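You operate a simulated robot arm through the tools that you are given. There is no shell and no other tool. Be economical: measure what you need, move in short steps, check, and stop when the job is done.

The job below is to be done with a simulated two-armed robot. You get a single attempt, and the scene is never put back.

JOB
Wipe up the spill on the island top with the blue cloth there and put it back.

The check looks at the end state, three seconds after you hand in, the way a careful person would. Anything else that was tipped, shoved, dropped, spilled or broken makes it a failure. Flat cloth is picked up by pressing the open fingertips on it (5 to 10 N) and closing them slowly along it; thin cloth reads only 2 to 8 mm in the jaws.

ROBOT AND FRAMES
Two 6-joint arms with two-finger parallel grippers on one trunk, on a base that drives. Base frame: it is fixed to the floor where the robot stands at the start and does not move with it; the origin is under the middle of the robot, x ahead of it, y to its left, z up. Lengths are in m, angles in degrees, forces in N, time in s.
The left shoulder is at the start at [0.06, 0.187, 1.197], the right one opposite. With the tool pointing down near the work surface each hand reaches from about 0.22 to 0.62 m from the robot's upright axis, wherever it stands, measured 20 degrees to its own side. Payload 1.57 kg a hand.
The TCP of each hand is the grasp point between the finger pads, 0.03 m short of the fingertips. In the tool frame z runs along the fingers and y along their closing line. Largest opening 0.11 m; finger width 0.024, thickness 0.012; the body of the gripper, 0.048 by 0.112 m, starts 0.078 m behind the TCP.
Orientation is that of the tool frame in the base frame, as [roll, pitch, yaw] about the fixed x, y, z axes, in that order (R = Rz(yaw) Ry(pitch) Rx(roll)). With the fingers straight down and closing along the base's y, the tool's x points along the base's -x, its y along +y and its z along -z.

CONTROLS
- The arms move only by the tool nudge_tool. It takes "left_steps", "right_steps" or both (then of equal length, played together; a hand with none holds still); each is a list of rows, each a list of 7 numbers: the turn, a rotation vector about the tool's x, y, z in degrees, then the shift along the tool's x, y, z in m, then the gripper command, from -1 (shut) to 1 (fully open), values between in proportion. In form: [[wx, wy, wz, dx, dy, dz, gripper], ...]. A call has 1 to 8 rows; each row is the pose to reach, as a shift and turn from the pose commanded when the call began, along the tool's axes at that moment. Rows are played at 5 a second. More than 0.05 m and 8.6 degrees between two rows, or a gripper value outside its range, and nothing of the call is played. Where a pose cannot be reached the arm comes as near as it can. A force on the tool above 40 N (or 10 N above the force at the start of the call, whichever is more), or a blocked arm, ends the call early, and 0.2 s more pass. Each finger travels about 0.153 m/s and halts on what it meets, pressing with about 33 N; the grip force reading is that of the motor and also rises with nothing between the fingers. The clock runs only during rows and for 0.2 s after the last one: add rows that repeat a pose to give the fingers time. It gives the time, the measured TCP pose, the force on the tool (base axes), the opening and the grip force at its end, in the units of the frame above (readings bear some noise), with the torque about the TCP (base axes, N m) and any sound that the robot's microphone picked up.
- Cameras (640 x 400 px; columns grow to the right, rows downward): "scene" is now at [0.0106, 0.0357, 1.7402]; the picture's right is [0.41, -0.91, 0.00], its down [-0.69, -0.31, -0.66] and it looks along [0.60, 0.27, -0.75] (base axes); focal length 283 px, centre (320, 200). "left" rides on the left gripper at [0.07, -0.016, -0.141] in its tool frame; the picture's right is [0.23, 0.97, 0.00], its down [-0.86, 0.20, -0.48] and it looks along [-0.47, 0.11, 0.88] (tool axes); focal length 222 px, centre (320, 200). "right" rides on the right gripper at [0.07, 0.016, -0.141] in its tool frame; the picture's right is [-0.23, 0.97, 0.00], its down [-0.86, -0.20, -0.48] and it looks along [-0.47, -0.11, 0.88] (tool axes); focal length 222 px, centre (320, 200). There is no depth. A picture from a camera that has moved, and an enlarged one, comes with that camera's place and axes in the base frame and with its lens.
- camera(camera): a new picture of that camera. It takes no simulated time.
- lift_body(by): slides the trunk up (or, below 0, down) by that many m; the arms and the scene camera ride with it, the base frame stays. It gives what a move gives, with no picture.
- steer(legs): drives the robot by 1 to 6 legs, each [ahead, left, turn to the left] in m, m and degrees, along the robot's own axes; the way and the turn of a leg run together, so that a leg with both is an arc; at most 1.5 m and 180 degrees a leg. The arms and the cameras ride along, it lands a little off, and it stops where it bumps. It gives what a move gives.
- aim_head(pan, tilt): turns the head with the scene camera to pan (to the left, within 86 degrees either way) and tilt (down, from -29 to 69), counted from straight ahead of the robot. It gives what a move gives.
- inspect(camera, box): a new picture of the part [left, top, right, bottom] of that camera's present view, enlarged. It takes no simulated time.
- sign_off(): hands the job in; it is judged then, once.

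Work in short steps. Places have to be worked out from the pictures, the camera data and where the tool is seen: move nearer, look again, correct. Check each grasp and each placing, and mend what went wrong. You have 120 turns and 108 pictures in all, those below and enlarged ones among them. Open the grippers and draw the arms clear of the work before you hand the job in, unless the task says otherwise; then end with one line.

The tools are called after "Emit:" by a JSON object that holds its "op" and its "data". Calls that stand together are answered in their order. nudge_tool: Moves the arms, as the interface text tells. Its arguments: {"type":"object","properties":{"left_steps":{"type":"array"},"right_steps":{"type":"array"}},"required":[]} The other tools are called the same way: lift_body (by) slides the trunk up or down; steer (legs) drives the base; aim_head (pan, tilt) turns the head that bears the scene camera; camera (camera) takes a picture; inspect (camera, box) takes an enlarged picture of a part of a camera's view; sign_off () hands the job in.

At the start:

```text
time: 0.0
left_tool_pos: [0.382, 0.443, 1.1657]
left_orientation: [179.9, 0.0, -180.0]
left_ft_force: [0.5, -0.6, 0.4]
left_wrist_torque: [0.02, 0.02, 0.03]
left_finger_gap: 0.1099
left_gripper_force: 0.2
right_tool_pos: [0.2786, 0.043, 1.1888]
right_orientation: [180.0, -0.1, 179.9]
right_ft_force: [0.2, 0.1, -0.4]
right_wrist_torque: [-0.01, -0.02, 0.02]
right_finger_gap: 0.1103
right_gripper_force: 0.2
trunk travel left (down, up): [-0.825, 0.165]
robot x, y, heading: [0.001, 0.0007, -0.0]
head pan, tilt: [24.2, 48.8]
```

scene: 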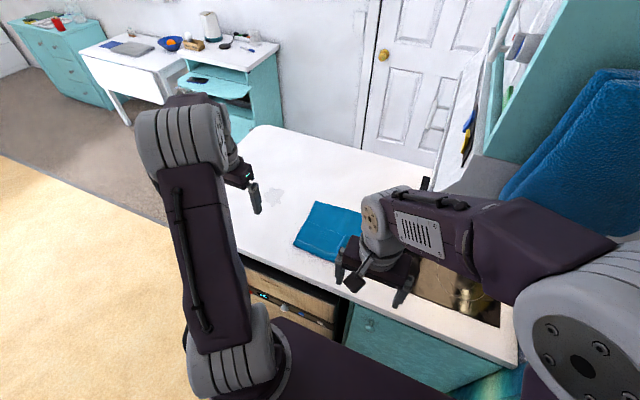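
right: 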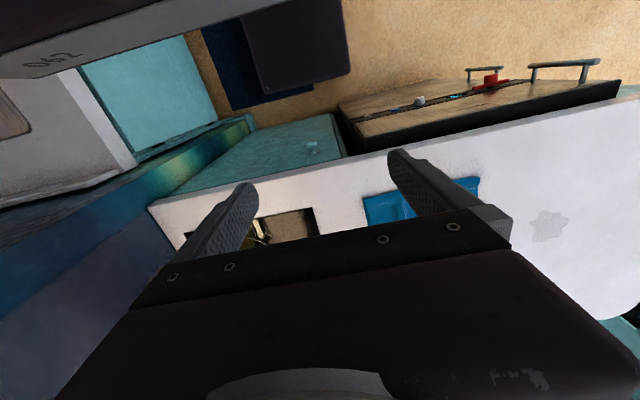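
left: 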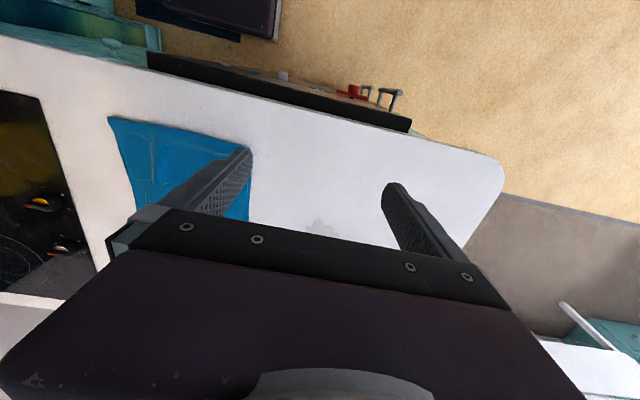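

The spill looks to be near (0.65, 0.54) and the cloth near (0.58, 0.25). I enlarge the view to get both precisely.

Emit:
{"op": "inspect", "data": {"camera": "scene", "box": [220, 130, 420, 280]}}

Emit:
{"op": "inspect", "data": {"camera": "left", "box": [80, 60, 520, 300]}}

```text
2.67 times, centred on (320, 205) of scene
camera zoom: at [0.0106, 0.0357, 1.7402], right [0.41, -0.91, 0.0], down [-0.69, -0.31, -0.66], along [0.6, 0.27, -0.75], focal length 755 px, centre (320, 187)
```

zoom: 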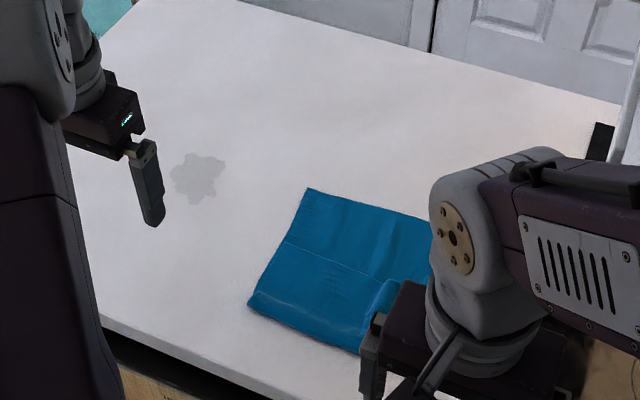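

```text
1.45 times, centred on (300, 180) of left
camera zoom: at [0.3116, 0.4252, 1.3057], right [-0.23, 0.97, 0.0], down [0.86, 0.2, 0.48], along [0.47, 0.11, -0.88], focal length 323 px, centre (349, 229)
```

zoom: 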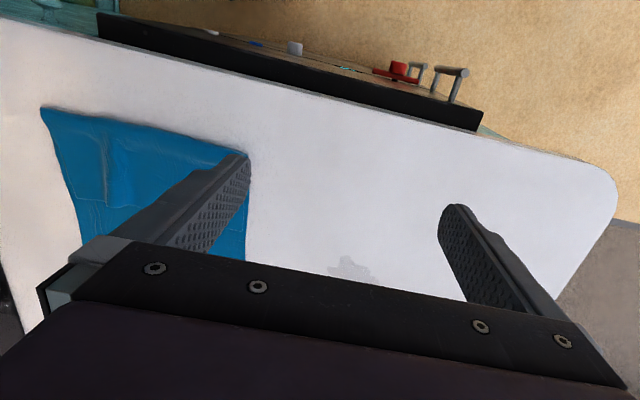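

The cloth spans about x 0.47–0.71 and y 0.05–0.36. The spill is near (0.655, 0.53) and the island front edge is at x≈0.375. I need to get nearer, so I look at the floor and the front before driving.

Emit:
{"op": "aim_head", "data": {"pan": 40, "tilt": 69}}

Emit:
{"op": "camera", "data": {"camera": "scene"}}

Emit:
{"op": "aim_head", "data": {"pan": 0, "tilt": 60}}

Emit:
{"op": "camera", "data": {"camera": "scene"}}

```text
time: 0.8
left_tool_pos: [0.3823, 0.4418, 1.166]
left_orientation: [180.0, 0.0, -180.0]
left_ft_force: [0.6, -0.2, 0.3]
left_wrist_torque: [0.02, -0.01, 0.04]
left_finger_gap: 0.1099
left_gripper_force: 0.1
right_tool_pos: [0.2769, 0.0431, 1.1879]
right_orientation: [-180.0, 0.0, 179.9]
right_ft_force: [-0.2, 0.5, -0.4]
right_wrist_torque: [0.01, 0.0, 0.0]
right_finger_gap: 0.11
right_gripper_force: 0.0
trunk travel left (down, up): [-0.825, 0.165]
robot x, y, heading: [-0.0009, -0.0006, -0.0]
head pan, tilt: [40.0, 68.8]
```

```text
102 pictures are left
camera scene: at [-0.0178, 0.0398, 1.7167], right [0.64, -0.77, 0.0], down [-0.71, -0.6, -0.36], along [0.28, 0.23, -0.93], focal length 283 px, centre (320, 200)
```

scene: 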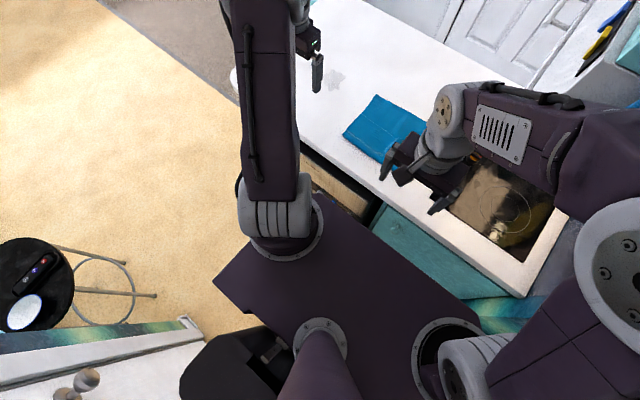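

```text
time: 1.9
left_tool_pos: [0.3812, 0.4425, 1.1658]
left_orientation: [179.9, -0.1, 180.0]
left_ft_force: [1.1, 0.2, -0.6]
left_wrist_torque: [0.0, -0.01, -0.01]
left_finger_gap: 0.1098
left_gripper_force: 0.0
right_tool_pos: [0.2779, 0.0436, 1.187]
right_orientation: [179.9, 0.1, 180.0]
right_ft_force: [-0.1, 0.7, 0.4]
right_wrist_torque: [0.02, -0.01, 0.01]
right_finger_gap: 0.1102
right_gripper_force: 0.0
trunk travel left (down, up): [-0.825, 0.165]
robot x, y, heading: [-0.002, 0.0019, 0.0]
head pan, tilt: [0.0, 60.0]
```

```text
101 pictures are left
camera scene: at [0.0058, 0.004, 1.726], right [0.0, -1.0, 0.0], down [-0.87, 0.0, -0.5], along [0.5, 0.0, -0.87], focal length 283 px, centre (320, 200)
```

scene: 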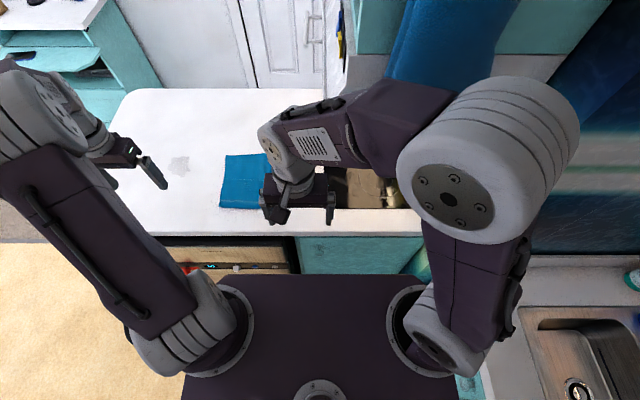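

The floor to the left looks free, but something wooden with knobs sits under the counter's front edge. I enlarge it before driving.

Emit:
{"op": "inspect", "data": {"camera": "scene", "box": [120, 140, 400, 315]}}

Emit:
{"op": "inspect", "data": {"camera": "right", "box": [300, 40, 640, 250]}}

```text
2.29 times, centred on (260, 228) of scene
camera zoom: at [0.0058, 0.004, 1.726], right [0.0, -1.0, 0.0], down [-0.87, 0.0, -0.5], along [0.5, 0.0, -0.87], focal length 647 px, centre (457, 137)
```

zoom: 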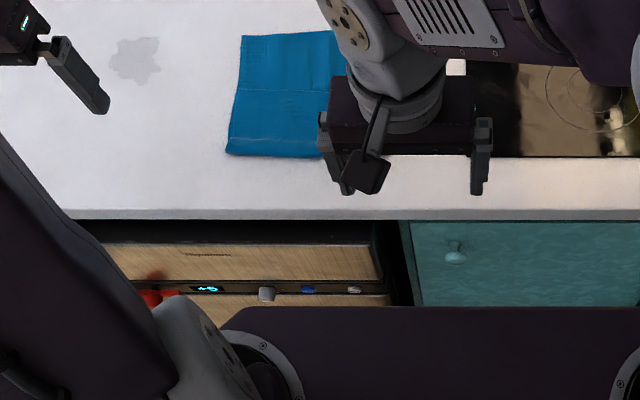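

```text
1.88 times, centred on (470, 145) of right
camera zoom: at [0.208, 0.0588, 1.3292], right [0.23, 0.97, 0.0], down [0.86, -0.2, 0.48], along [0.47, -0.11, -0.88], focal length 418 px, centre (38, 304)
```

zoom: 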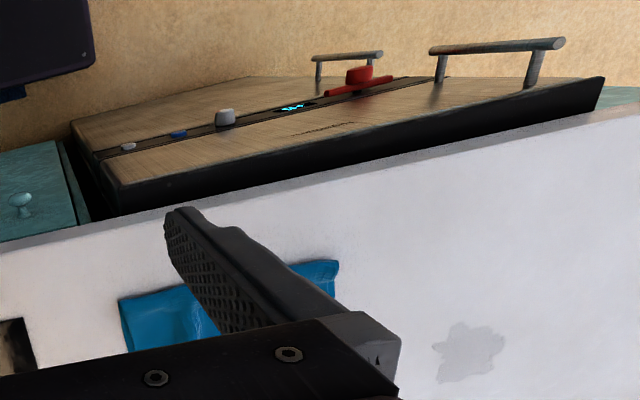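

It's an appliance front whose handles reach out to about x≈0.295. The robot's base front is at about x≈0.21, so I can go forward only a little: 0.05 forward, then 0.2 left, watching for bumps.

Emit:
{"op": "steer", "data": {"legs": [[0.05, 0, 0], [0, 0.2, 0]]}}

Emit:
{"op": "camera", "data": {"camera": "left"}}

Emit:
{"op": "camera", "data": {"camera": "scene"}}

```text
time: 4.0
left_tool_pos: [0.429, 0.6408, 1.1672]
left_orientation: [179.7, 0.1, -179.8]
left_ft_force: [-1.0, -0.8, 0.3]
left_wrist_torque: [0.01, 0.01, 0.02]
left_finger_gap: 0.11
left_gripper_force: 0.1
right_tool_pos: [0.3249, 0.2416, 1.188]
right_orientation: [179.7, 0.1, -179.9]
right_ft_force: [0.4, -0.7, 0.0]
right_wrist_torque: [0.0, -0.02, 0.02]
right_finger_gap: 0.1099
right_gripper_force: 0.0
trunk travel left (down, up): [-0.825, 0.165]
robot x, y, heading: [0.0449, 0.2013, 0.1]
head pan, tilt: [0.0, 60.0]
```

```text
98 pictures are left
camera left: at [0.358, 0.6234, 1.3074], right [-0.23, 0.97, 0.0], down [0.85, 0.2, 0.48], along [0.47, 0.11, -0.88], focal length 222 px, centre (320, 200)
```

left: 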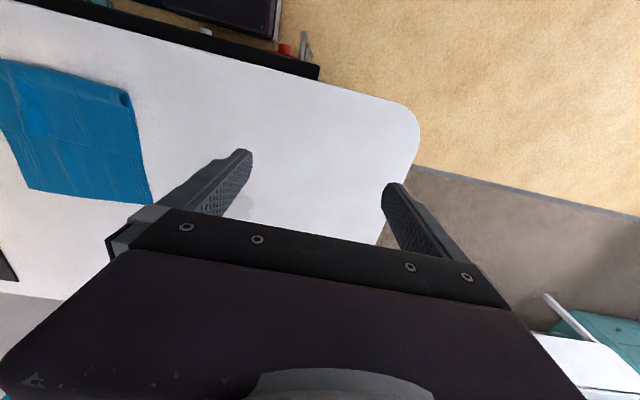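

```text
97 pictures are left
camera scene: at [0.0523, 0.2005, 1.726], right [0.0, -1.0, 0.0], down [-0.87, 0.0, -0.5], along [0.5, 0.0, -0.87], focal length 283 px, centre (320, 200)
```

scene: 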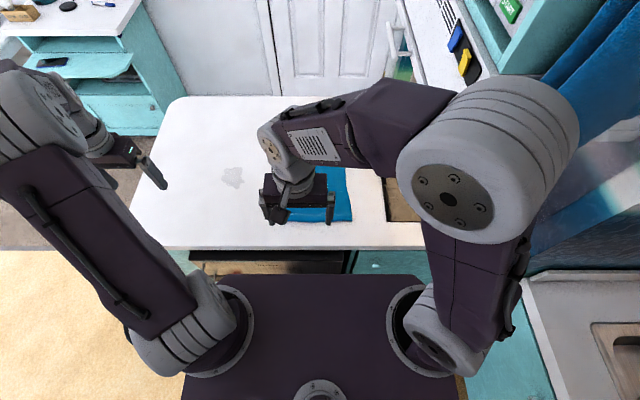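

No bump so far. I drive another 0.15 m left and 0.02 forward.

Emit:
{"op": "steer", "data": {"legs": [[0.0, 0.15, 0], [0.025, 0, 0]]}}

Emit:
{"op": "camera", "data": {"camera": "scene"}}

Emit:
{"op": "camera", "data": {"camera": "right"}}

```text
time: 5.8
left_tool_pos: [0.4486, 0.7895, 1.1687]
left_orientation: [179.9, 0.3, -180.0]
left_ft_force: [-1.7, -0.2, -0.5]
left_wrist_torque: [0.02, -0.07, 0.02]
left_finger_gap: 0.1098
left_gripper_force: 0.1
right_tool_pos: [0.3446, 0.3913, 1.1897]
right_orientation: [-180.0, 0.3, -180.0]
right_ft_force: [-1.1, 0.1, 0.5]
right_wrist_torque: [0.03, -0.07, 0.02]
right_finger_gap: 0.1099
right_gripper_force: 0.1
trunk travel left (down, up): [-0.825, 0.165]
robot x, y, heading: [0.0728, 0.3439, -0.2]
head pan, tilt: [0.0, 60.0]
```

```text
96 pictures are left
camera scene: at [0.0694, 0.3518, 1.726], right [0.0, -1.0, 0.0], down [-0.86, 0.0, -0.5], along [0.5, 0.0, -0.86], focal length 283 px, centre (320, 200)
```

scene: 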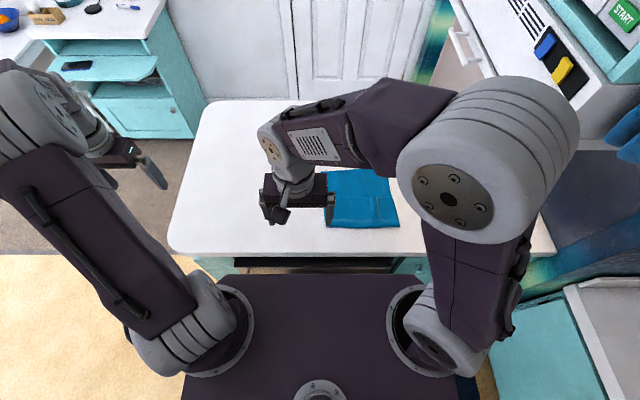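

```text
95 pictures are left
camera right: at [0.2737, 0.4067, 1.3305], right [0.23, 0.97, 0.0], down [0.85, -0.2, 0.48], along [0.47, -0.11, -0.88], focal length 222 px, centre (320, 200)
```

right: 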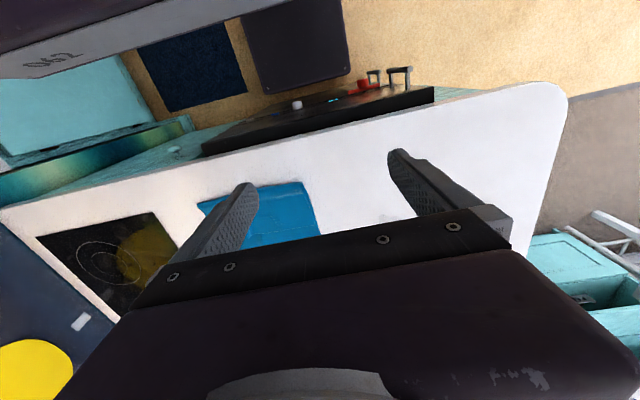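

Now at (0.07, 0.345). The right hand blocks the view of the cloth, so I move it to the right, staying high.

Emit:
{"op": "nudge_tool", "data": {"right_steps": [[0, 0, 0, 0, -0.045, 0, 1], [0, 0, 0, 0, -0.09, 0, 1], [0, 0, 0, 0, -0.135, 0, 1], [0, 0, 0, 0, -0.18, 0, 1], [0, 0, 0, 0, -0.225, 0, 1], [0, 0, 0, 0, -0.27, 0, 1], [0, 0, 0, 0, -0.315, 0, 1], [0, 0, 0, 0, -0.35, 0, 1]]}}

Emit:
{"op": "aim_head", "data": {"pan": 0, "tilt": 55}}

Emit:
{"op": "inspect", "data": {"camera": "scene", "box": [160, 90, 480, 290]}}

```text
time: 7.6
left_tool_pos: [0.4547, 0.7891, 1.1655]
left_orientation: [179.9, -0.1, -180.0]
left_ft_force: [0.4, -0.2, -0.2]
left_wrist_torque: [0.02, -0.05, 0.0]
left_finger_gap: 0.1102
left_gripper_force: 0.1
right_tool_pos: [0.35, 0.0399, 1.1858]
right_orientation: [179.9, 0.0, 179.9]
right_ft_force: [-0.4, -0.5, 0.1]
right_wrist_torque: [0.02, 0.02, -0.02]
right_finger_gap: 0.1099
right_gripper_force: 0.0
trunk travel left (down, up): [-0.825, 0.165]
robot x, y, heading: [0.0683, 0.3508, -0.2]
head pan, tilt: [0.0, 60.0]
```

```text
time: 8.2
left_tool_pos: [0.455, 0.7897, 1.1659]
left_orientation: [179.8, 0.0, 180.0]
left_ft_force: [-0.4, 0.1, 0.3]
left_wrist_torque: [-0.01, 0.03, -0.03]
left_finger_gap: 0.11
left_gripper_force: 0.0
right_tool_pos: [0.3498, 0.0414, 1.1859]
right_orientation: [-180.0, 0.0, 180.0]
right_ft_force: [0.2, 0.6, -0.3]
right_wrist_torque: [0.01, 0.02, -0.01]
right_finger_gap: 0.1096
right_gripper_force: 0.1
trunk travel left (down, up): [-0.825, 0.165]
robot x, y, heading: [0.0768, 0.3423, -0.0]
head pan, tilt: [0.0, 55.0]
```

```text
2.00 times, centred on (320, 190) of scene
camera zoom: at [0.084, 0.3521, 1.732], right [0.0, -1.0, 0.0], down [-0.82, 0.0, -0.57], along [0.57, 0.0, -0.82], focal length 566 px, centre (320, 220)
```

zoom: 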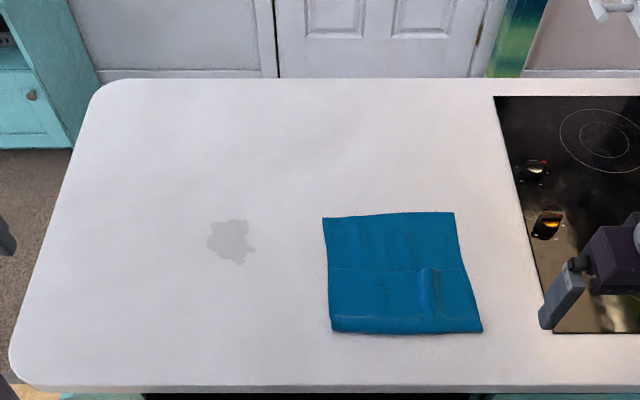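

The view is clear now. The cloth spans x 0.467–0.705 and y 0.09–0.345, with a small wrinkle. The spill is centred at about (0.65, 0.514), ±0.045. I plan to hold the cloth at both ends with both hands, drag it over the spill and bring it back the same way, so I first move both hands above their grasp points.

Emit:
{"op": "nudge_tool", "data": {"left_steps": [[0, 0, 0, -0.015, -0.045, 0, 1], [0, 0, 0, -0.03, -0.09, 0, 0.6], [0, 0, 0, -0.045, -0.135, 0, 0.2], [0, 0, 0, -0.06, -0.18, 0, -0.05], [0, 0, 0, -0.075, -0.225, 0, -0.05], [0, 0, 0, -0.09, -0.27, 0, -0.05], [0, 0, 0, -0.105, -0.315, 0, -0.05], [0, 0, 0, -0.12, -0.36, 0, -0.05]], "right_steps": [[0, 0, 0, -0.03, 0.011, 0, 1], [0, 0, 0, -0.06, 0.022, 0, 0.6], [0, 0, 0, -0.09, 0.033, 0, 0.2], [0, 0, 0, -0.12, 0.044, 0, -0.05], [0, 0, 0, -0.15, 0.055, 0, -0.05], [0, 0, 0, -0.18, 0.066, 0, -0.05], [0, 0, 0, -0.21, 0.077, 0, -0.05], [0, 0, 0, -0.24, 0.088, 0, -0.05]]}}

Emit:
{"op": "camera", "data": {"camera": "scene"}}

```text
time: 10.1
left_tool_pos: [0.578, 0.4288, 1.1659]
left_orientation: [179.8, -0.2, 180.0]
left_ft_force: [-0.4, 0.4, -0.5]
left_wrist_torque: [0.04, 0.06, -0.01]
left_finger_gap: 0.052
left_gripper_force: 0.0
right_tool_pos: [0.5923, 0.127, 1.1876]
right_orientation: [180.0, -0.1, -180.0]
right_ft_force: [1.0, 0.1, 0.2]
right_wrist_torque: [0.01, 0.07, 0.0]
right_finger_gap: 0.0519
right_gripper_force: 0.0
trunk travel left (down, up): [-0.825, 0.165]
robot x, y, heading: [0.0722, 0.3506, 0.1]
head pan, tilt: [0.0, 55.0]
```

```text
93 pictures are left
camera scene: at [0.0874, 0.3504, 1.732], right [0.0, -1.0, 0.0], down [-0.82, 0.0, -0.57], along [0.57, 0.0, -0.82], focal length 283 px, centre (320, 200)
```

scene: 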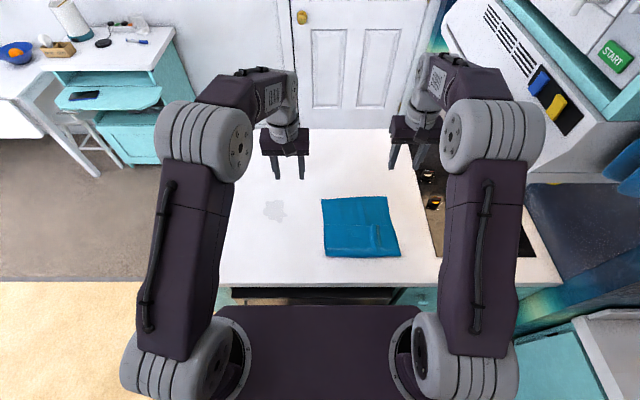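

Both hands are well placed. I move the left hand over (0.595, 0.305) and lower both to TCP z≈0.93.

Emit:
{"op": "nudge_tool", "data": {"left_steps": [[0, 0, 0, -0.003, -0.025, 0.02, -0.05], [0, 0, 0, -0.006, -0.05, 0.05, -0.05], [0, 0, 0, -0.009, -0.075, 0.08, -0.05], [0, 0, 0, -0.012, -0.1, 0.11, -0.05], [0, 0, 0, -0.015, -0.124, 0.14, -0.05], [0, 0, 0, -0.017, -0.124, 0.175, -0.05], [0, 0, 0, -0.017, -0.124, 0.21, -0.05], [0, 0, 0, -0.017, -0.124, 0.235, -0.05]], "right_steps": [[0, 0, 0, -0.003, 0.003, 0.03, -0.05], [0, 0, 0, -0.003, 0.003, 0.065, -0.05], [0, 0, 0, -0.003, 0.003, 0.1, -0.05], [0, 0, 0, -0.003, 0.003, 0.135, -0.05], [0, 0, 0, -0.003, 0.003, 0.17, -0.05], [0, 0, 0, -0.003, 0.003, 0.205, -0.05], [0, 0, 0, -0.003, 0.003, 0.235, -0.05], [0, 0, 0, -0.003, 0.003, 0.257, -0.05]]}}

Emit:
{"op": "inspect", "data": {"camera": "scene", "box": [200, 100, 480, 275]}}

Emit:
{"op": "camera", "data": {"camera": "left"}}

Emit:
{"op": "camera", "data": {"camera": "right"}}

```text
time: 11.9
left_tool_pos: [0.5937, 0.306, 0.942]
left_orientation: [-179.9, 0.7, -180.0]
left_ft_force: [-3.1, 0.2, 10.4]
left_wrist_torque: [0.26, 0.1, 0.05]
left_finger_gap: 0.0523
left_gripper_force: 0.2
right_tool_pos: [0.5934, 0.1313, 0.9419]
right_orientation: [180.0, 0.6, -179.9]
right_ft_force: [-1.7, -0.5, 13.5]
right_wrist_torque: [0.44, 0.19, 0.13]
right_finger_gap: 0.0528
right_gripper_force: 0.0
trunk travel left (down, up): [-0.825, 0.165]
robot x, y, heading: [0.074, 0.3512, -0.2]
head pan, tilt: [0.0, 55.0]
stopped in row 8 (right hand): the force on the tool passed its limit (the readings are from after the stop); the commanded pose is now the measured one
```

```text
2.29 times, centred on (340, 188) of scene
camera zoom: at [0.0786, 0.3534, 1.7321], right [0.0, -1.0, 0.0], down [-0.82, 0.0, -0.58], along [0.58, 0.0, -0.82], focal length 647 px, centre (274, 229)
```

zoom: 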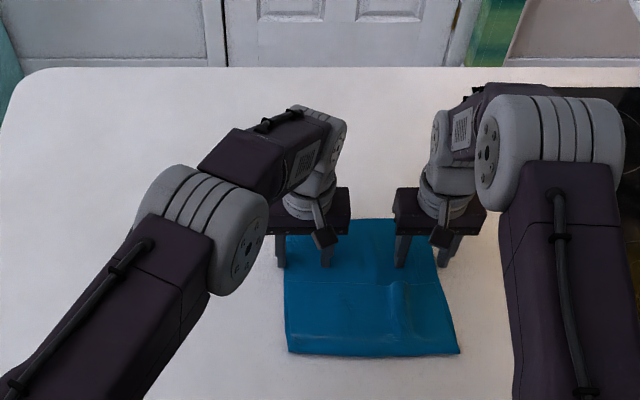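

```text
91 pictures are left
camera left: at [0.5215, 0.29, 1.0806], right [-0.23, 0.97, 0.0], down [0.85, 0.2, 0.49], along [0.48, 0.11, -0.87], focal length 222 px, centre (320, 200)
```

left: 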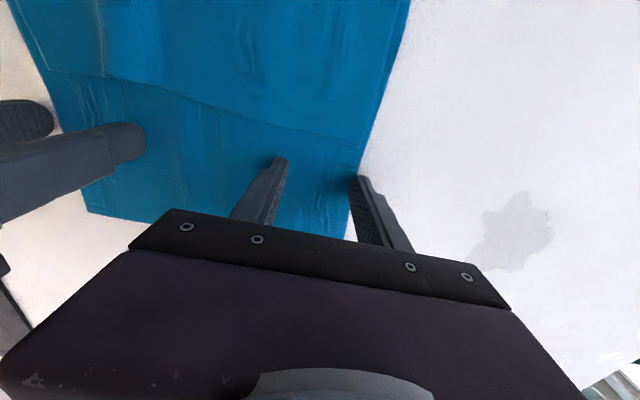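

```text
90 pictures are left
camera right: at [0.522, 0.1475, 1.0818], right [0.23, 0.97, 0.0], down [0.85, -0.2, 0.49], along [0.48, -0.11, -0.87], focal length 222 px, centre (320, 200)
```

right: 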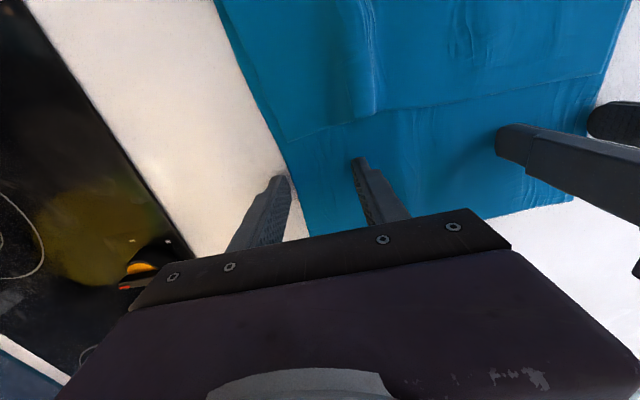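

Both fingertips touched at TCP z≈0.942, and comparing the two cameras confirms the real surface is at z≈0.908. With that height the spill is centred near (0.617, 0.506) and the cloth spans x 0.447–0.67, y 0.10–0.345. The outer fingers are on the cloth's edge, so I lift 2.5 cm, narrow the opening and move both hands inward.

Emit:
{"op": "nudge_tool", "data": {"left_steps": [[0, 0, 0, 0, 0, -0.025, -0.05], [0, 0, 0, 0, -0.007, -0.025, -0.27], [0, 0, 0, 0, -0.007, -0.025, -0.27], [0, 0, 0, 0, -0.007, -0.01, -0.27], [0, 0, 0, 0, -0.007, -0.004, -0.27]], "right_steps": [[0, 0, 0, 0, 0, -0.025, -0.05], [0, 0, 0, 0, 0.019, -0.025, -0.27], [0, 0, 0, 0, 0.019, -0.025, -0.27], [0, 0, 0, 0, 0.019, -0.01, -0.27], [0, 0, 0, 0, 0.019, -0.004, -0.27]]}}

Emit:
{"op": "camera", "data": {"camera": "left"}}

Emit:
{"op": "camera", "data": {"camera": "right"}}

```text
time: 13.1
left_tool_pos: [0.5967, 0.2997, 0.9431]
left_orientation: [-179.9, 0.4, -180.0]
left_ft_force: [0.5, -0.1, 0.4]
left_wrist_torque: [0.0, -0.01, 0.0]
left_finger_gap: 0.0401
left_gripper_force: 0.1
right_tool_pos: [0.5968, 0.1498, 0.9429]
right_orientation: [-179.9, 0.4, -180.0]
right_ft_force: [0.1, -0.3, -0.7]
right_wrist_torque: [0.01, -0.02, -0.03]
right_finger_gap: 0.0402
right_gripper_force: 0.1
trunk travel left (down, up): [-0.825, 0.165]
robot x, y, heading: [0.0733, 0.3487, 0.2]
head pan, tilt: [0.0, 55.0]
```

```text
89 pictures are left
camera left: at [0.5251, 0.2837, 1.0827], right [-0.23, 0.97, 0.0], down [0.85, 0.2, 0.48], along [0.47, 0.11, -0.87], focal length 222 px, centre (320, 200)
```

left: 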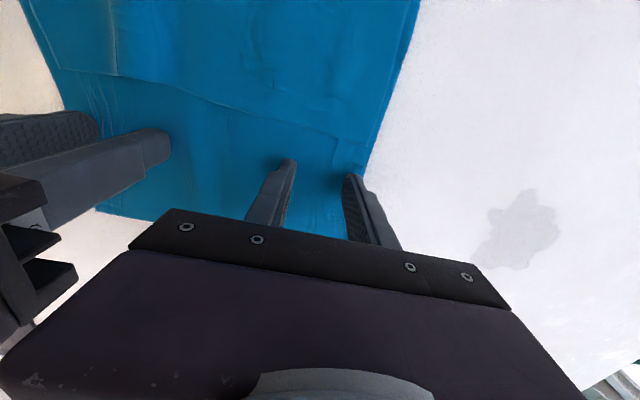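

```text
88 pictures are left
camera right: at [0.5256, 0.1653, 1.0833], right [0.23, 0.97, 0.0], down [0.85, -0.2, 0.48], along [0.47, -0.11, -0.88], focal length 222 px, centre (320, 200)
```

right: 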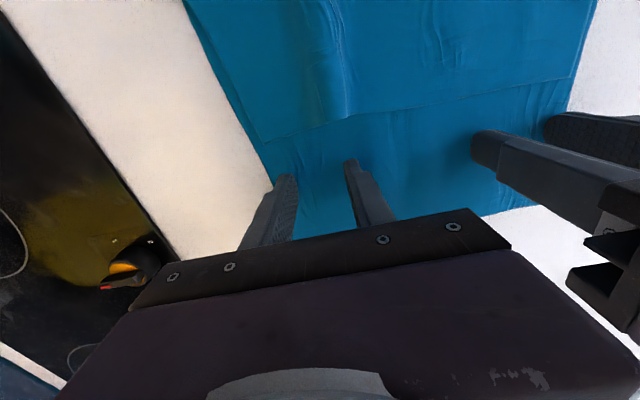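

Still clear of contact, with the outer fingers close to the edges. I shift both hands a little further inward and press down gently.

Emit:
{"op": "nudge_tool", "data": {"left_steps": [[0, 0, 0, 0, -0.005, -0.005, -0.27], [0, 0, 0, 0, -0.005, 0.003, -0.27], [0, 0, 0, 0, -0.005, 0.005, -0.27], [0, 0, 0, 0, -0.005, 0.005, -0.27]], "right_steps": [[0, 0, 0, 0, 0.008, -0.005, -0.27], [0, 0, 0, 0, 0.008, 0.003, -0.27], [0, 0, 0, 0, 0.008, 0.005, -0.27], [0, 0, 0, 0, 0.008, 0.005, -0.27]]}}

```text
time: 14.1
left_tool_pos: [0.5957, 0.2935, 0.9418]
left_orientation: [-179.8, 0.8, 180.0]
left_ft_force: [3.2, 0.6, 13.5]
left_wrist_torque: [0.33, -0.03, -0.05]
left_finger_gap: 0.0402
left_gripper_force: 0.1
right_tool_pos: [0.5955, 0.1581, 0.9413]
right_orientation: [-179.9, 0.9, 180.0]
right_ft_force: [5.4, -3.6, 28.8]
right_wrist_torque: [0.13, 0.11, 0.0]
right_finger_gap: 0.0401
right_gripper_force: 0.1
trunk travel left (down, up): [-0.825, 0.165]
robot x, y, heading: [0.0709, 0.3467, -0.3]
head pan, tilt: [0.0, 55.0]
```

The forces are too high (13 and 29 N), so I ease both hands back to get 5–10 N.

Emit:
{"op": "nudge_tool", "data": {"left_steps": [[0, 0, 0, 0, 0, -0.0012, -0.27], [0, 0, 0, 0, 0, -0.0012, -0.27]], "right_steps": [[0, 0, 0, 0, 0, -0.003, -0.27], [0, 0, 0, 0, 0, -0.003, -0.27]]}}

```text
time: 14.7
left_tool_pos: [0.5934, 0.2943, 0.942]
left_orientation: [-179.9, 0.6, -179.9]
left_ft_force: [1.6, -0.6, 17.6]
left_wrist_torque: [0.37, 0.04, -0.03]
left_finger_gap: 0.0402
left_gripper_force: 0.1
right_tool_pos: [0.5935, 0.1583, 0.9421]
right_orientation: [179.9, 0.4, 180.0]
right_ft_force: [2.2, 0.9, 10.6]
right_wrist_torque: [0.05, 0.0, 0.01]
right_finger_gap: 0.04
right_gripper_force: 0.0
trunk travel left (down, up): [-0.825, 0.165]
robot x, y, heading: [0.0732, 0.3495, 0.1]
head pan, tilt: [0.0, 55.0]
```

Left reads 17.6 N and right 10.6 N. A bit more easing before I close.

Emit:
{"op": "nudge_tool", "data": {"left_steps": [[0, 0, 0, 0, 0, -0.0016, -0.27], [0, 0, 0, 0, 0, -0.0016, -0.27]], "right_steps": [[0, 0, 0, 0, 0, -0.0005, -0.27], [0, 0, 0, 0, 0, -0.0005, -0.27]]}}

```text
time: 15.3
left_tool_pos: [0.5947, 0.2935, 0.9423]
left_orientation: [-179.9, 0.5, 179.9]
left_ft_force: [0.7, -0.3, 11.8]
left_wrist_torque: [0.22, 0.03, -0.02]
left_finger_gap: 0.04
left_gripper_force: 0.0
right_tool_pos: [0.5946, 0.1585, 0.9417]
right_orientation: [-179.9, 0.4, 179.9]
right_ft_force: [-0.7, 0.3, 2.6]
right_wrist_torque: [0.02, 0.01, 0.0]
right_finger_gap: 0.0403
right_gripper_force: 0.0
trunk travel left (down, up): [-0.825, 0.165]
robot x, y, heading: [0.0726, 0.3506, -0.2]
head pan, tilt: [0.0, 55.0]
```

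Trimming again: left up 0.8 mm, right down 0.8 mm. Then I close both grippers slowly in the same call.

Emit:
{"op": "nudge_tool", "data": {"left_steps": [[0, 0, 0, 0, 0, -0.0008, -0.27], [0, 0, 0, 0, 0, -0.0008, -0.4], [0, 0, 0, 0, 0, -0.0008, -0.55], [0, 0, 0, 0, 0, -0.0008, -0.7], [0, 0, 0, 0, 0, -0.0008, -0.85], [0, 0, 0, 0, 0, -0.0008, -1], [0, 0, 0, 0, 0, -0.0008, -1]], "right_steps": [[0, 0, 0, 0, 0, 0.0008, -0.27], [0, 0, 0, 0, 0, 0.0008, -0.4], [0, 0, 0, 0, 0, 0.0008, -0.55], [0, 0, 0, 0, 0, 0.0008, -0.7], [0, 0, 0, 0, 0, 0.0008, -0.85], [0, 0, 0, 0, 0, 0.0008, -1], [0, 0, 0, 0, 0, 0.0008, -1]]}}

Emit:
{"op": "camera", "data": {"camera": "left"}}

Emit:
{"op": "camera", "data": {"camera": "right"}}

```text
time: 16.9
left_tool_pos: [0.5946, 0.2947, 0.9417]
left_orientation: [-179.9, 0.4, 179.9]
left_ft_force: [-0.3, 0.6, -0.1]
left_wrist_torque: [0.02, 0.0, -0.02]
left_finger_gap: 0.0001
left_gripper_force: 20.7
right_tool_pos: [0.594, 0.1583, 0.9418]
right_orientation: [-180.0, 0.5, -180.0]
right_ft_force: [1.0, -0.9, 11.6]
right_wrist_torque: [0.0, 0.04, 0.0]
right_finger_gap: 0.0023
right_gripper_force: 23.8
trunk travel left (down, up): [-0.825, 0.165]
robot x, y, heading: [0.0761, 0.3467, 0.1]
head pan, tilt: [0.0, 55.0]
```

```text
87 pictures are left
camera left: at [0.5236, 0.278, 1.0818], right [-0.23, 0.97, 0.0], down [0.85, 0.2, 0.49], along [0.47, 0.11, -0.87], focal length 222 px, centre (320, 200)
```

left: 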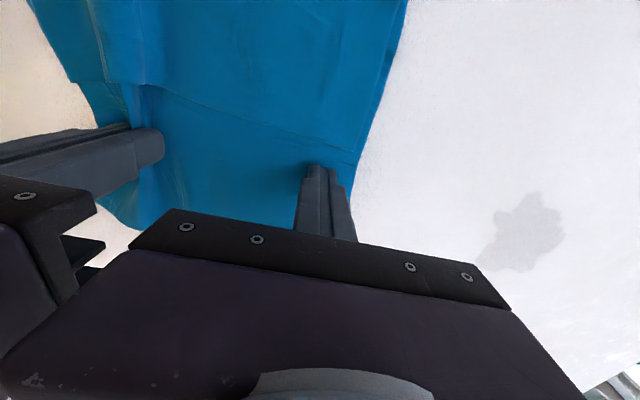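

```text
86 pictures are left
camera right: at [0.5248, 0.174, 1.082], right [0.23, 0.97, 0.0], down [0.85, -0.2, 0.49], along [0.47, -0.11, -0.87], focal length 222 px, centre (320, 200)
```

right: 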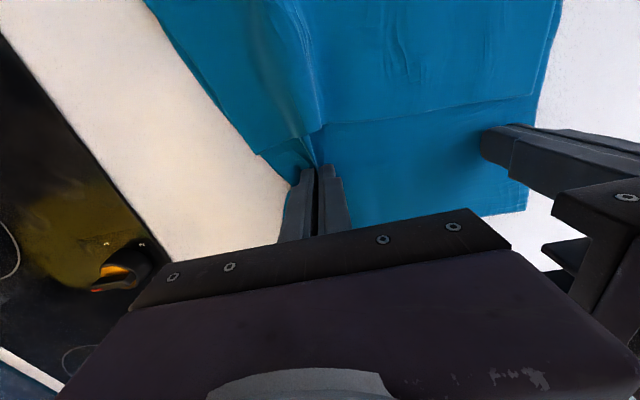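

The right hand holds cloth (2.3 mm), but the left slipped off with an empty jaw. I raise the left slightly, reopen it and press again while the right holds.

Emit:
{"op": "nudge_tool", "data": {"left_steps": [[0, 0, 0, 0, 0, -0.01, -1], [0, 0, 0, 0, -0.002, -0.01, -0.27], [0, 0, 0, 0, -0.002, -0.01, -0.27], [0, 0, 0, 0, -0.002, -0.002, -0.27], [0, 0, 0, 0, -0.002, 0.001, -0.27], [0, 0, 0, 0, -0.002, 0.001, -0.27]]}}

```text
time: 18.3
left_tool_pos: [0.5955, 0.2924, 0.9416]
left_orientation: [-179.9, 0.5, 180.0]
left_ft_force: [0.0, 1.0, 5.0]
left_wrist_torque: [0.09, 0.03, 0.0]
left_finger_gap: 0.0401
left_gripper_force: 0.2
right_tool_pos: [0.5939, 0.158, 0.9406]
right_orientation: [-180.0, 0.5, 180.0]
right_ft_force: [2.0, -0.4, 9.0]
right_wrist_torque: [0.0, -0.04, 0.01]
right_finger_gap: 0.0022
right_gripper_force: 23.9
trunk travel left (down, up): [-0.825, 0.165]
robot x, y, heading: [0.0755, 0.3499, -0.1]
head pan, tilt: [0.0, 55.0]
```

The torque shows that only the outer left finger bears the load. I roll the tool slightly to even it out and press a little more.

Emit:
{"op": "nudge_tool", "data": {"left_steps": [[-0.8, 0, 0, 0, 0, 0.0005, -0.27], [-0.8, 0, 0, 0, 0, 0.0008, -0.27], [-0.8, 0, 0, 0, 0, 0.0008, -0.27]]}}

```text
time: 19.1
left_tool_pos: [0.5968, 0.2923, 0.9417]
left_orientation: [179.4, 0.7, -179.9]
left_ft_force: [-1.1, -0.6, 16.2]
left_wrist_torque: [-0.39, 0.14, -0.06]
left_finger_gap: 0.0401
left_gripper_force: 0.0
right_tool_pos: [0.5933, 0.1581, 0.9413]
right_orientation: [180.0, 0.5, -179.9]
right_ft_force: [1.2, 0.0, 2.0]
right_wrist_torque: [-0.01, 0.01, -0.01]
right_finger_gap: 0.0024
right_gripper_force: 24.1
trunk travel left (down, up): [-0.825, 0.165]
robot x, y, heading: [0.0744, 0.3487, 0.1]
head pan, tilt: [0.0, 55.0]
```

That overcorrected, so I take half of the roll back and ease off slightly.

Emit:
{"op": "nudge_tool", "data": {"left_steps": [[0.4, 0, 0, 0, 0, -0.0004, -0.27], [0.4, 0, 0, 0, 0, -0.0004, -0.27], [0.4, 0, 0, 0, 0, -0.0004, -0.27]]}}

```text
time: 19.9
left_tool_pos: [0.5955, 0.292, 0.9419]
left_orientation: [179.8, 0.6, -180.0]
left_ft_force: [-0.7, -1.3, 15.3]
left_wrist_torque: [-0.09, 0.12, -0.03]
left_finger_gap: 0.0401
left_gripper_force: 0.1
right_tool_pos: [0.5942, 0.158, 0.9413]
right_orientation: [-179.9, 0.5, -180.0]
right_ft_force: [-0.4, 0.6, 2.9]
right_wrist_torque: [0.0, 0.03, -0.03]
right_finger_gap: 0.0021
right_gripper_force: 23.9
trunk travel left (down, up): [-0.825, 0.165]
robot x, y, heading: [0.0728, 0.3491, -0.1]
head pan, tilt: [0.0, 55.0]
```

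The load is balanced now but 15 N is a bit high. I ease off 0.5 mm, then close slowly.

Emit:
{"op": "nudge_tool", "data": {"left_steps": [[0.1, 0, 0, 0, 0, -0.0005, -0.27], [0.1, 0, 0, 0, 0, -0.0005, -0.4], [0.1, 0, 0, 0, 0, -0.0005, -0.5], [0.1, 0, 0, 0, 0, -0.0005, -0.6], [0.1, 0, 0, 0, 0, -0.0005, -0.7], [0.1, 0, 0, 0, 0, -0.0005, -0.8], [0.1, 0, 0, 0, 0, -0.0005, -1], [0.1, 0, 0, 0, 0, -0.0005, -1]]}}

Emit:
{"op": "camera", "data": {"camera": "left"}}

```text
time: 21.7
left_tool_pos: [0.5963, 0.2905, 0.9417]
left_orientation: [179.9, 0.6, -179.9]
left_ft_force: [1.2, -13.7, 11.5]
left_wrist_torque: [-0.38, 0.03, 0.08]
left_finger_gap: 0.0024
left_gripper_force: 23.5
right_tool_pos: [0.5954, 0.1578, 0.9412]
right_orientation: [-180.0, 0.4, -180.0]
right_ft_force: [-0.3, 12.6, 3.4]
right_wrist_torque: [0.43, 0.0, -0.04]
right_finger_gap: 0.0023
right_gripper_force: 23.6
trunk travel left (down, up): [-0.825, 0.165]
robot x, y, heading: [0.0764, 0.3526, 0.0]
head pan, tilt: [0.0, 55.0]
```

```text
85 pictures are left
camera left: at [0.5242, 0.2742, 1.0807], right [-0.23, 0.97, 0.0], down [0.85, 0.2, 0.49], along [0.47, 0.11, -0.87], focal length 222 px, centre (320, 200)
```

left: 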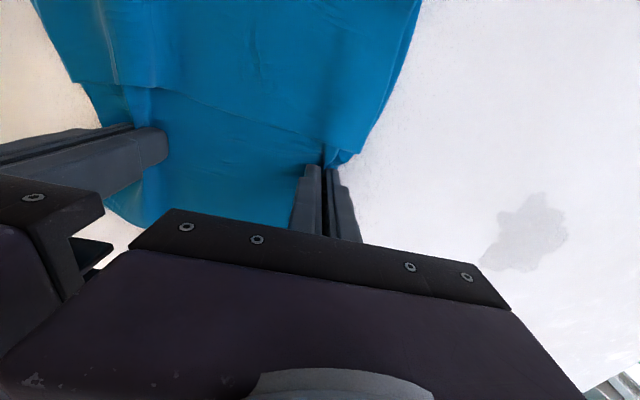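

Both hands now hold the cloth (2.4 and 2.3 mm) with it taut between them. I slacken the tension slightly, raise both 2 mm and move them 0.15 m left with the arms, keeping a constant separation.

Emit:
{"op": "nudge_tool", "data": {"left_steps": [[0, 0, 0, 0, -0.003, -0.002, -1], [0, 0, 0, -0.004, 0.02, -0.002, -1], [0, 0, 0, -0.008, 0.04, -0.002, -1], [0, 0, 0, -0.012, 0.06, -0.002, -1], [0, 0, 0, -0.016, 0.08, -0.002, -1], [0, 0, 0, -0.02, 0.1, -0.002, -1], [0, 0, 0, -0.025, 0.12, -0.002, -1], [0, 0, 0, -0.025, 0.12, -0.002, -1]], "right_steps": [[0, 0, 0, 0, 0.003, -0.002, -1], [0, 0, 0, -0.004, 0.026, -0.002, -1], [0, 0, 0, -0.008, 0.046, -0.002, -1], [0, 0, 0, -0.012, 0.066, -0.002, -1], [0, 0, 0, -0.016, 0.086, -0.002, -1], [0, 0, 0, -0.02, 0.106, -0.002, -1], [0, 0, 0, -0.025, 0.126, -0.002, -1], [0, 0, 0, -0.025, 0.126, -0.002, -1]]}}

Emit:
{"op": "inspect", "data": {"camera": "scene", "box": [160, 90, 480, 290]}}

Emit:
{"op": "camera", "data": {"camera": "left"}}

```text
time: 23.5
left_tool_pos: [0.6219, 0.4087, 0.943]
left_orientation: [179.8, 0.4, 180.0]
left_ft_force: [-0.5, -0.1, -0.1]
left_wrist_torque: [0.02, 0.02, 0.01]
left_finger_gap: 0.0021
left_gripper_force: 24.0
right_tool_pos: [0.6214, 0.2848, 0.9412]
right_orientation: [180.0, 0.4, 180.0]
right_ft_force: [0.0, 0.4, 1.0]
right_wrist_torque: [0.05, -0.01, 0.02]
right_finger_gap: 0.0024
right_gripper_force: 23.8
trunk travel left (down, up): [-0.825, 0.165]
robot x, y, heading: [0.0741, 0.3477, 0.0]
head pan, tilt: [0.0, 55.0]
```

```text
2.00 times, centred on (320, 190) of scene
camera zoom: at [0.0842, 0.3519, 1.7321], right [0.0, -1.0, 0.0], down [-0.82, 0.0, -0.57], along [0.57, 0.0, -0.82], focal length 566 px, centre (320, 220)
```

zoom: 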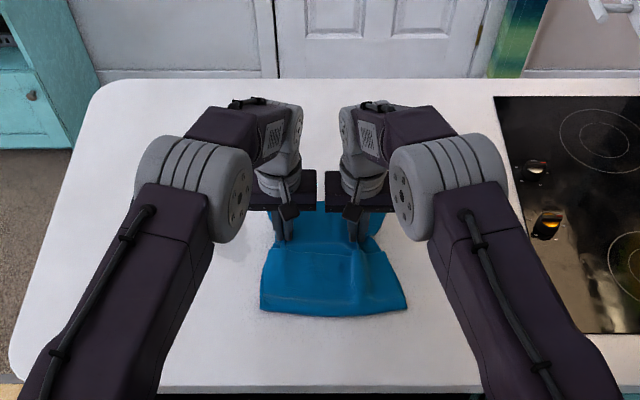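

```text
83 pictures are left
camera left: at [0.551, 0.3923, 1.082], right [-0.23, 0.97, 0.0], down [0.85, 0.2, 0.49], along [0.47, 0.11, -0.87], focal length 222 px, centre (320, 200)
```

left: 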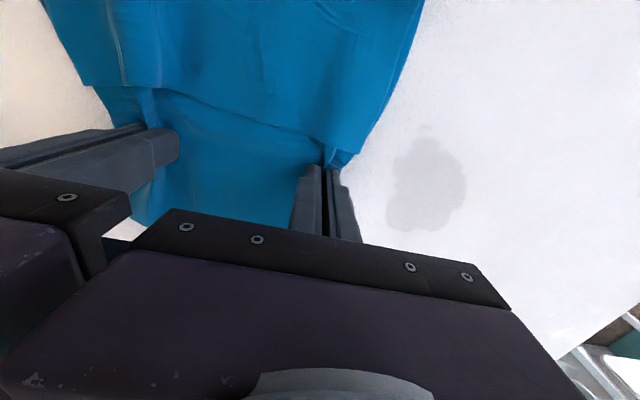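

The cloth follows nicely and the spill is still at about (0.61, 0.50). The right arm can't reach much further, so I drive the base 0.13 m left to draw the cloth over the spill.

Emit:
{"op": "steer", "data": {"legs": [[0, 0.13, 0]]}}

Emit:
{"op": "inspect", "data": {"camera": "scene", "box": [160, 90, 480, 290]}}

Emit:
{"op": "camera", "data": {"camera": "left"}}

```text
time: 24.8
left_tool_pos: [0.6226, 0.539, 0.9423]
left_orientation: [179.7, 0.4, -179.8]
left_ft_force: [-0.9, -0.1, 0.5]
left_wrist_torque: [0.05, -0.02, 0.01]
left_finger_gap: 0.0023
left_gripper_force: 23.7
right_tool_pos: [0.6197, 0.416, 0.942]
right_orientation: [180.0, 0.4, -179.9]
right_ft_force: [0.5, 0.0, 1.5]
right_wrist_torque: [-0.02, -0.02, 0.01]
right_finger_gap: 0.0023
right_gripper_force: 24.1
trunk travel left (down, up): [-0.825, 0.165]
robot x, y, heading: [0.0711, 0.4822, -0.0]
head pan, tilt: [0.0, 55.0]
```

```text
2.00 times, centred on (320, 190) of scene
camera zoom: at [0.0841, 0.4811, 1.7321], right [0.0, -1.0, 0.0], down [-0.82, 0.0, -0.57], along [0.57, 0.0, -0.82], focal length 566 px, centre (320, 220)
```

zoom: 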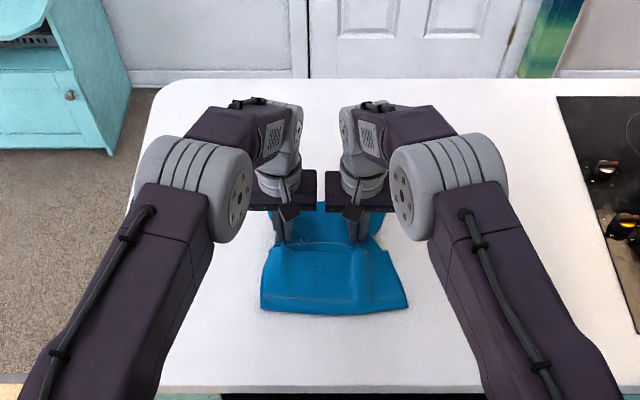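

```text
81 pictures are left
camera left: at [0.5508, 0.5225, 1.0821], right [-0.23, 0.97, 0.0], down [0.85, 0.2, 0.49], along [0.47, 0.11, -0.87], focal length 222 px, centre (320, 200)
```

left: 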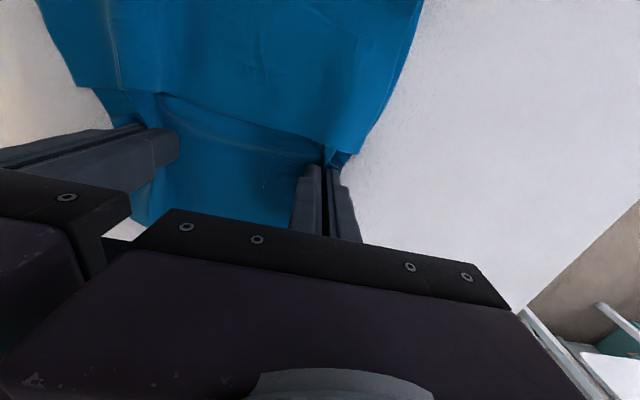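

The spill is under the cloth. I rub with both hands together over the spill area, pressing lightly.

Emit:
{"op": "nudge_tool", "data": {"left_steps": [[0, 0, 0, 0, 0, 0.0015, -1], [0, 0, 0, 0, -0.03, 0.0015, -1], [0, 0, 0, 0, -0.07, 0.0015, -1], [0, 0, 0, 0.025, -0.07, 0.0015, -1], [0, 0, 0, 0.025, -0.035, 0.0015, -1], [0, 0, 0, 0.025, 0.0, 0.0015, -1], [0, 0, 0, 0.05, 0.0, 0.0015, -1], [0, 0, 0, 0.05, -0.04, 0.0015, -1]], "right_steps": [[0, 0, 0, 0, 0, 0.001, -1], [0, 0, 0, 0, -0.03, 0.001, -1], [0, 0, 0, 0, -0.07, 0.001, -1], [0, 0, 0, 0.025, -0.07, 0.001, -1], [0, 0, 0, 0.025, -0.035, 0.001, -1], [0, 0, 0, 0.025, 0.0, 0.001, -1], [0, 0, 0, 0.05, 0.0, 0.001, -1], [0, 0, 0, 0.05, -0.04, 0.001, -1]]}}

Emit:
{"op": "camera", "data": {"camera": "left"}}

```text
time: 26.6
left_tool_pos: [0.5703, 0.4994, 0.9418]
left_orientation: [179.5, 0.5, -179.9]
left_ft_force: [0.0, 1.4, 6.4]
left_wrist_torque: [0.17, 0.05, 0.02]
left_finger_gap: 0.0022
left_gripper_force: 23.3
right_tool_pos: [0.5695, 0.3743, 0.941]
right_orientation: [179.9, 0.6, -179.9]
right_ft_force: [-1.3, 2.8, 16.6]
right_wrist_torque: [0.1, 0.17, -0.02]
right_finger_gap: 0.0024
right_gripper_force: 23.5
trunk travel left (down, up): [-0.825, 0.165]
robot x, y, heading: [0.0721, 0.4804, 0.2]
head pan, tilt: [0.0, 55.0]
```

```text
80 pictures are left
camera left: at [0.4983, 0.482, 1.0809], right [-0.23, 0.97, 0.0], down [0.85, 0.2, 0.49], along [0.47, 0.12, -0.87], focal length 222 px, centre (320, 200)
```

left: 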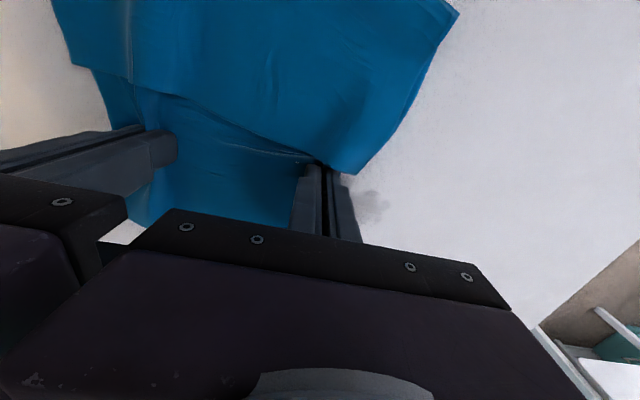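

Some residue is visible at about (0.59, 0.55), to the left of the hand. I rub further left over that strip.

Emit:
{"op": "nudge_tool", "data": {"left_steps": [[0, 0, 0, 0, 0.04, 0, -1], [0, 0, 0, 0, 0.08, 0, -1], [0, 0, 0, -0.025, 0.08, 0, -1], [0, 0, 0, -0.025, 0.04, 0, -1], [0, 0, 0, -0.025, 0.08, 0, -1], [0, 0, 0, -0.05, 0.08, 0, -1], [0, 0, 0, -0.05, 0.04, 0, -1], [0, 0, 0, -0.025, 0.01, 0, -1]], "right_steps": [[0, 0, 0, 0, 0.04, -0.0008, -1], [0, 0, 0, 0, 0.08, -0.0008, -1], [0, 0, 0, -0.025, 0.08, -0.0008, -1], [0, 0, 0, -0.025, 0.04, -0.0008, -1], [0, 0, 0, -0.025, 0.08, -0.0008, -1], [0, 0, 0, -0.05, 0.08, -0.0008, -1], [0, 0, 0, -0.05, 0.04, -0.0008, -1], [0, 0, 0, -0.025, 0.01, -0.0008, -1]]}}

Emit:
{"op": "camera", "data": {"camera": "left"}}

```text
time: 28.4
left_tool_pos: [0.5961, 0.512, 0.9416]
left_orientation: [179.9, 0.6, -179.9]
left_ft_force: [0.5, -2.6, 4.1]
left_wrist_torque: [-0.04, 0.0, 0.0]
left_finger_gap: 0.0021
left_gripper_force: 23.5
right_tool_pos: [0.5924, 0.3838, 0.9415]
right_orientation: [-180.0, 0.5, -179.9]
right_ft_force: [0.5, 1.0, 0.1]
right_wrist_torque: [0.03, 0.04, -0.02]
right_finger_gap: 0.0022
right_gripper_force: 24.1
trunk travel left (down, up): [-0.825, 0.165]
robot x, y, heading: [0.0721, 0.4787, -0.2]
head pan, tilt: [0.0, 55.0]
```

```text
79 pictures are left
camera left: at [0.5231, 0.4946, 1.0809], right [-0.23, 0.97, 0.0], down [0.85, 0.2, 0.49], along [0.47, 0.11, -0.87], focal length 222 px, centre (320, 200)
```

left: 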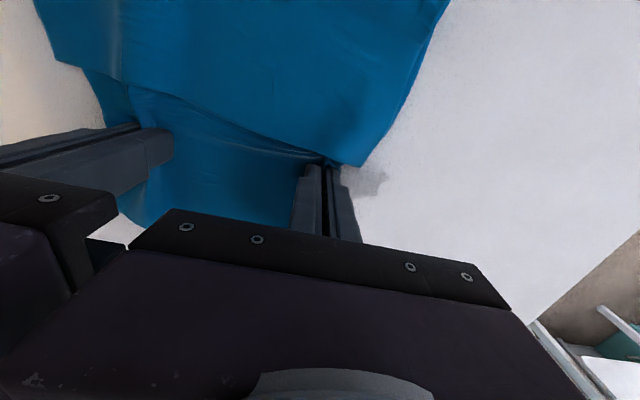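

A faint patch remains near (0.59, 0.554). I draw the cloth right 0.1 m to see the whole spill area.

Emit:
{"op": "nudge_tool", "data": {"left_steps": [[0, 0, 0, 0, -0.035, -0.001, -1], [0, 0, 0, 0, -0.07, -0.001, -1], [0, 0, 0, 0, -0.1, -0.001, -1], [0, 0, 0, 0, -0.1, -0.001, -1]], "right_steps": [[0, 0, 0, 0, -0.035, -0.001, -1], [0, 0, 0, 0, -0.07, -0.001, -1], [0, 0, 0, 0, -0.1, -0.001, -1], [0, 0, 0, 0, -0.1, -0.001, -1]]}}

Emit:
{"op": "camera", "data": {"camera": "left"}}

Emit:
{"op": "inspect", "data": {"camera": "scene", "box": [220, 130, 440, 270]}}

```text
time: 29.4
left_tool_pos: [0.5989, 0.4145, 0.9407]
left_orientation: [179.8, 0.5, -179.9]
left_ft_force: [2.1, 2.9, 12.3]
left_wrist_torque: [0.15, -0.07, 0.01]
left_finger_gap: 0.0022
left_gripper_force: 23.8
right_tool_pos: [0.5938, 0.287, 0.9431]
right_orientation: [180.0, 0.5, -179.9]
right_ft_force: [0.6, 1.6, 0.0]
right_wrist_torque: [0.02, -0.01, 0.0]
right_finger_gap: 0.0023
right_gripper_force: 24.2
trunk travel left (down, up): [-0.825, 0.165]
robot x, y, heading: [0.0714, 0.4814, 0.3]
head pan, tilt: [0.0, 55.0]
```

```text
78 pictures are left
camera left: at [0.5263, 0.3973, 1.0809], right [-0.23, 0.97, 0.0], down [0.85, 0.2, 0.49], along [0.47, 0.11, -0.87], focal length 222 px, centre (320, 200)
```

left: 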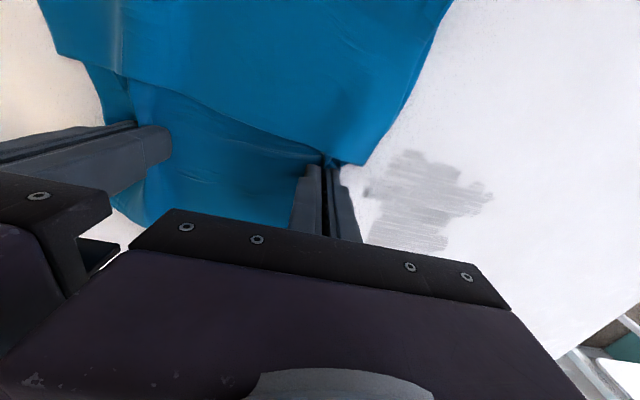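

```text
2.86 times, centred on (330, 200) of scene
camera zoom: at [0.0829, 0.4848, 1.7321], right [0.0, -1.0, 0.0], down [-0.82, 0.0, -0.57], along [0.57, 0.0, -0.82], focal length 809 px, centre (291, 200)
```

zoom: 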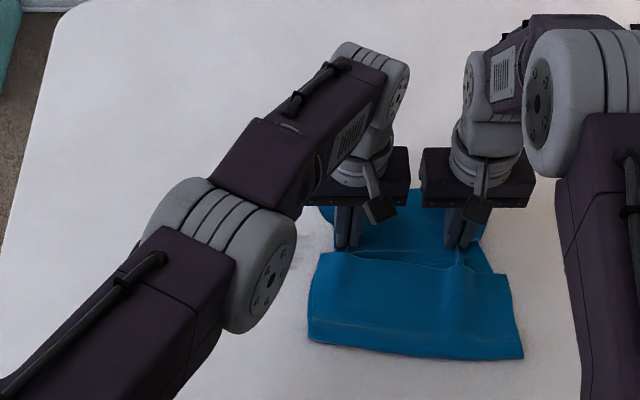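

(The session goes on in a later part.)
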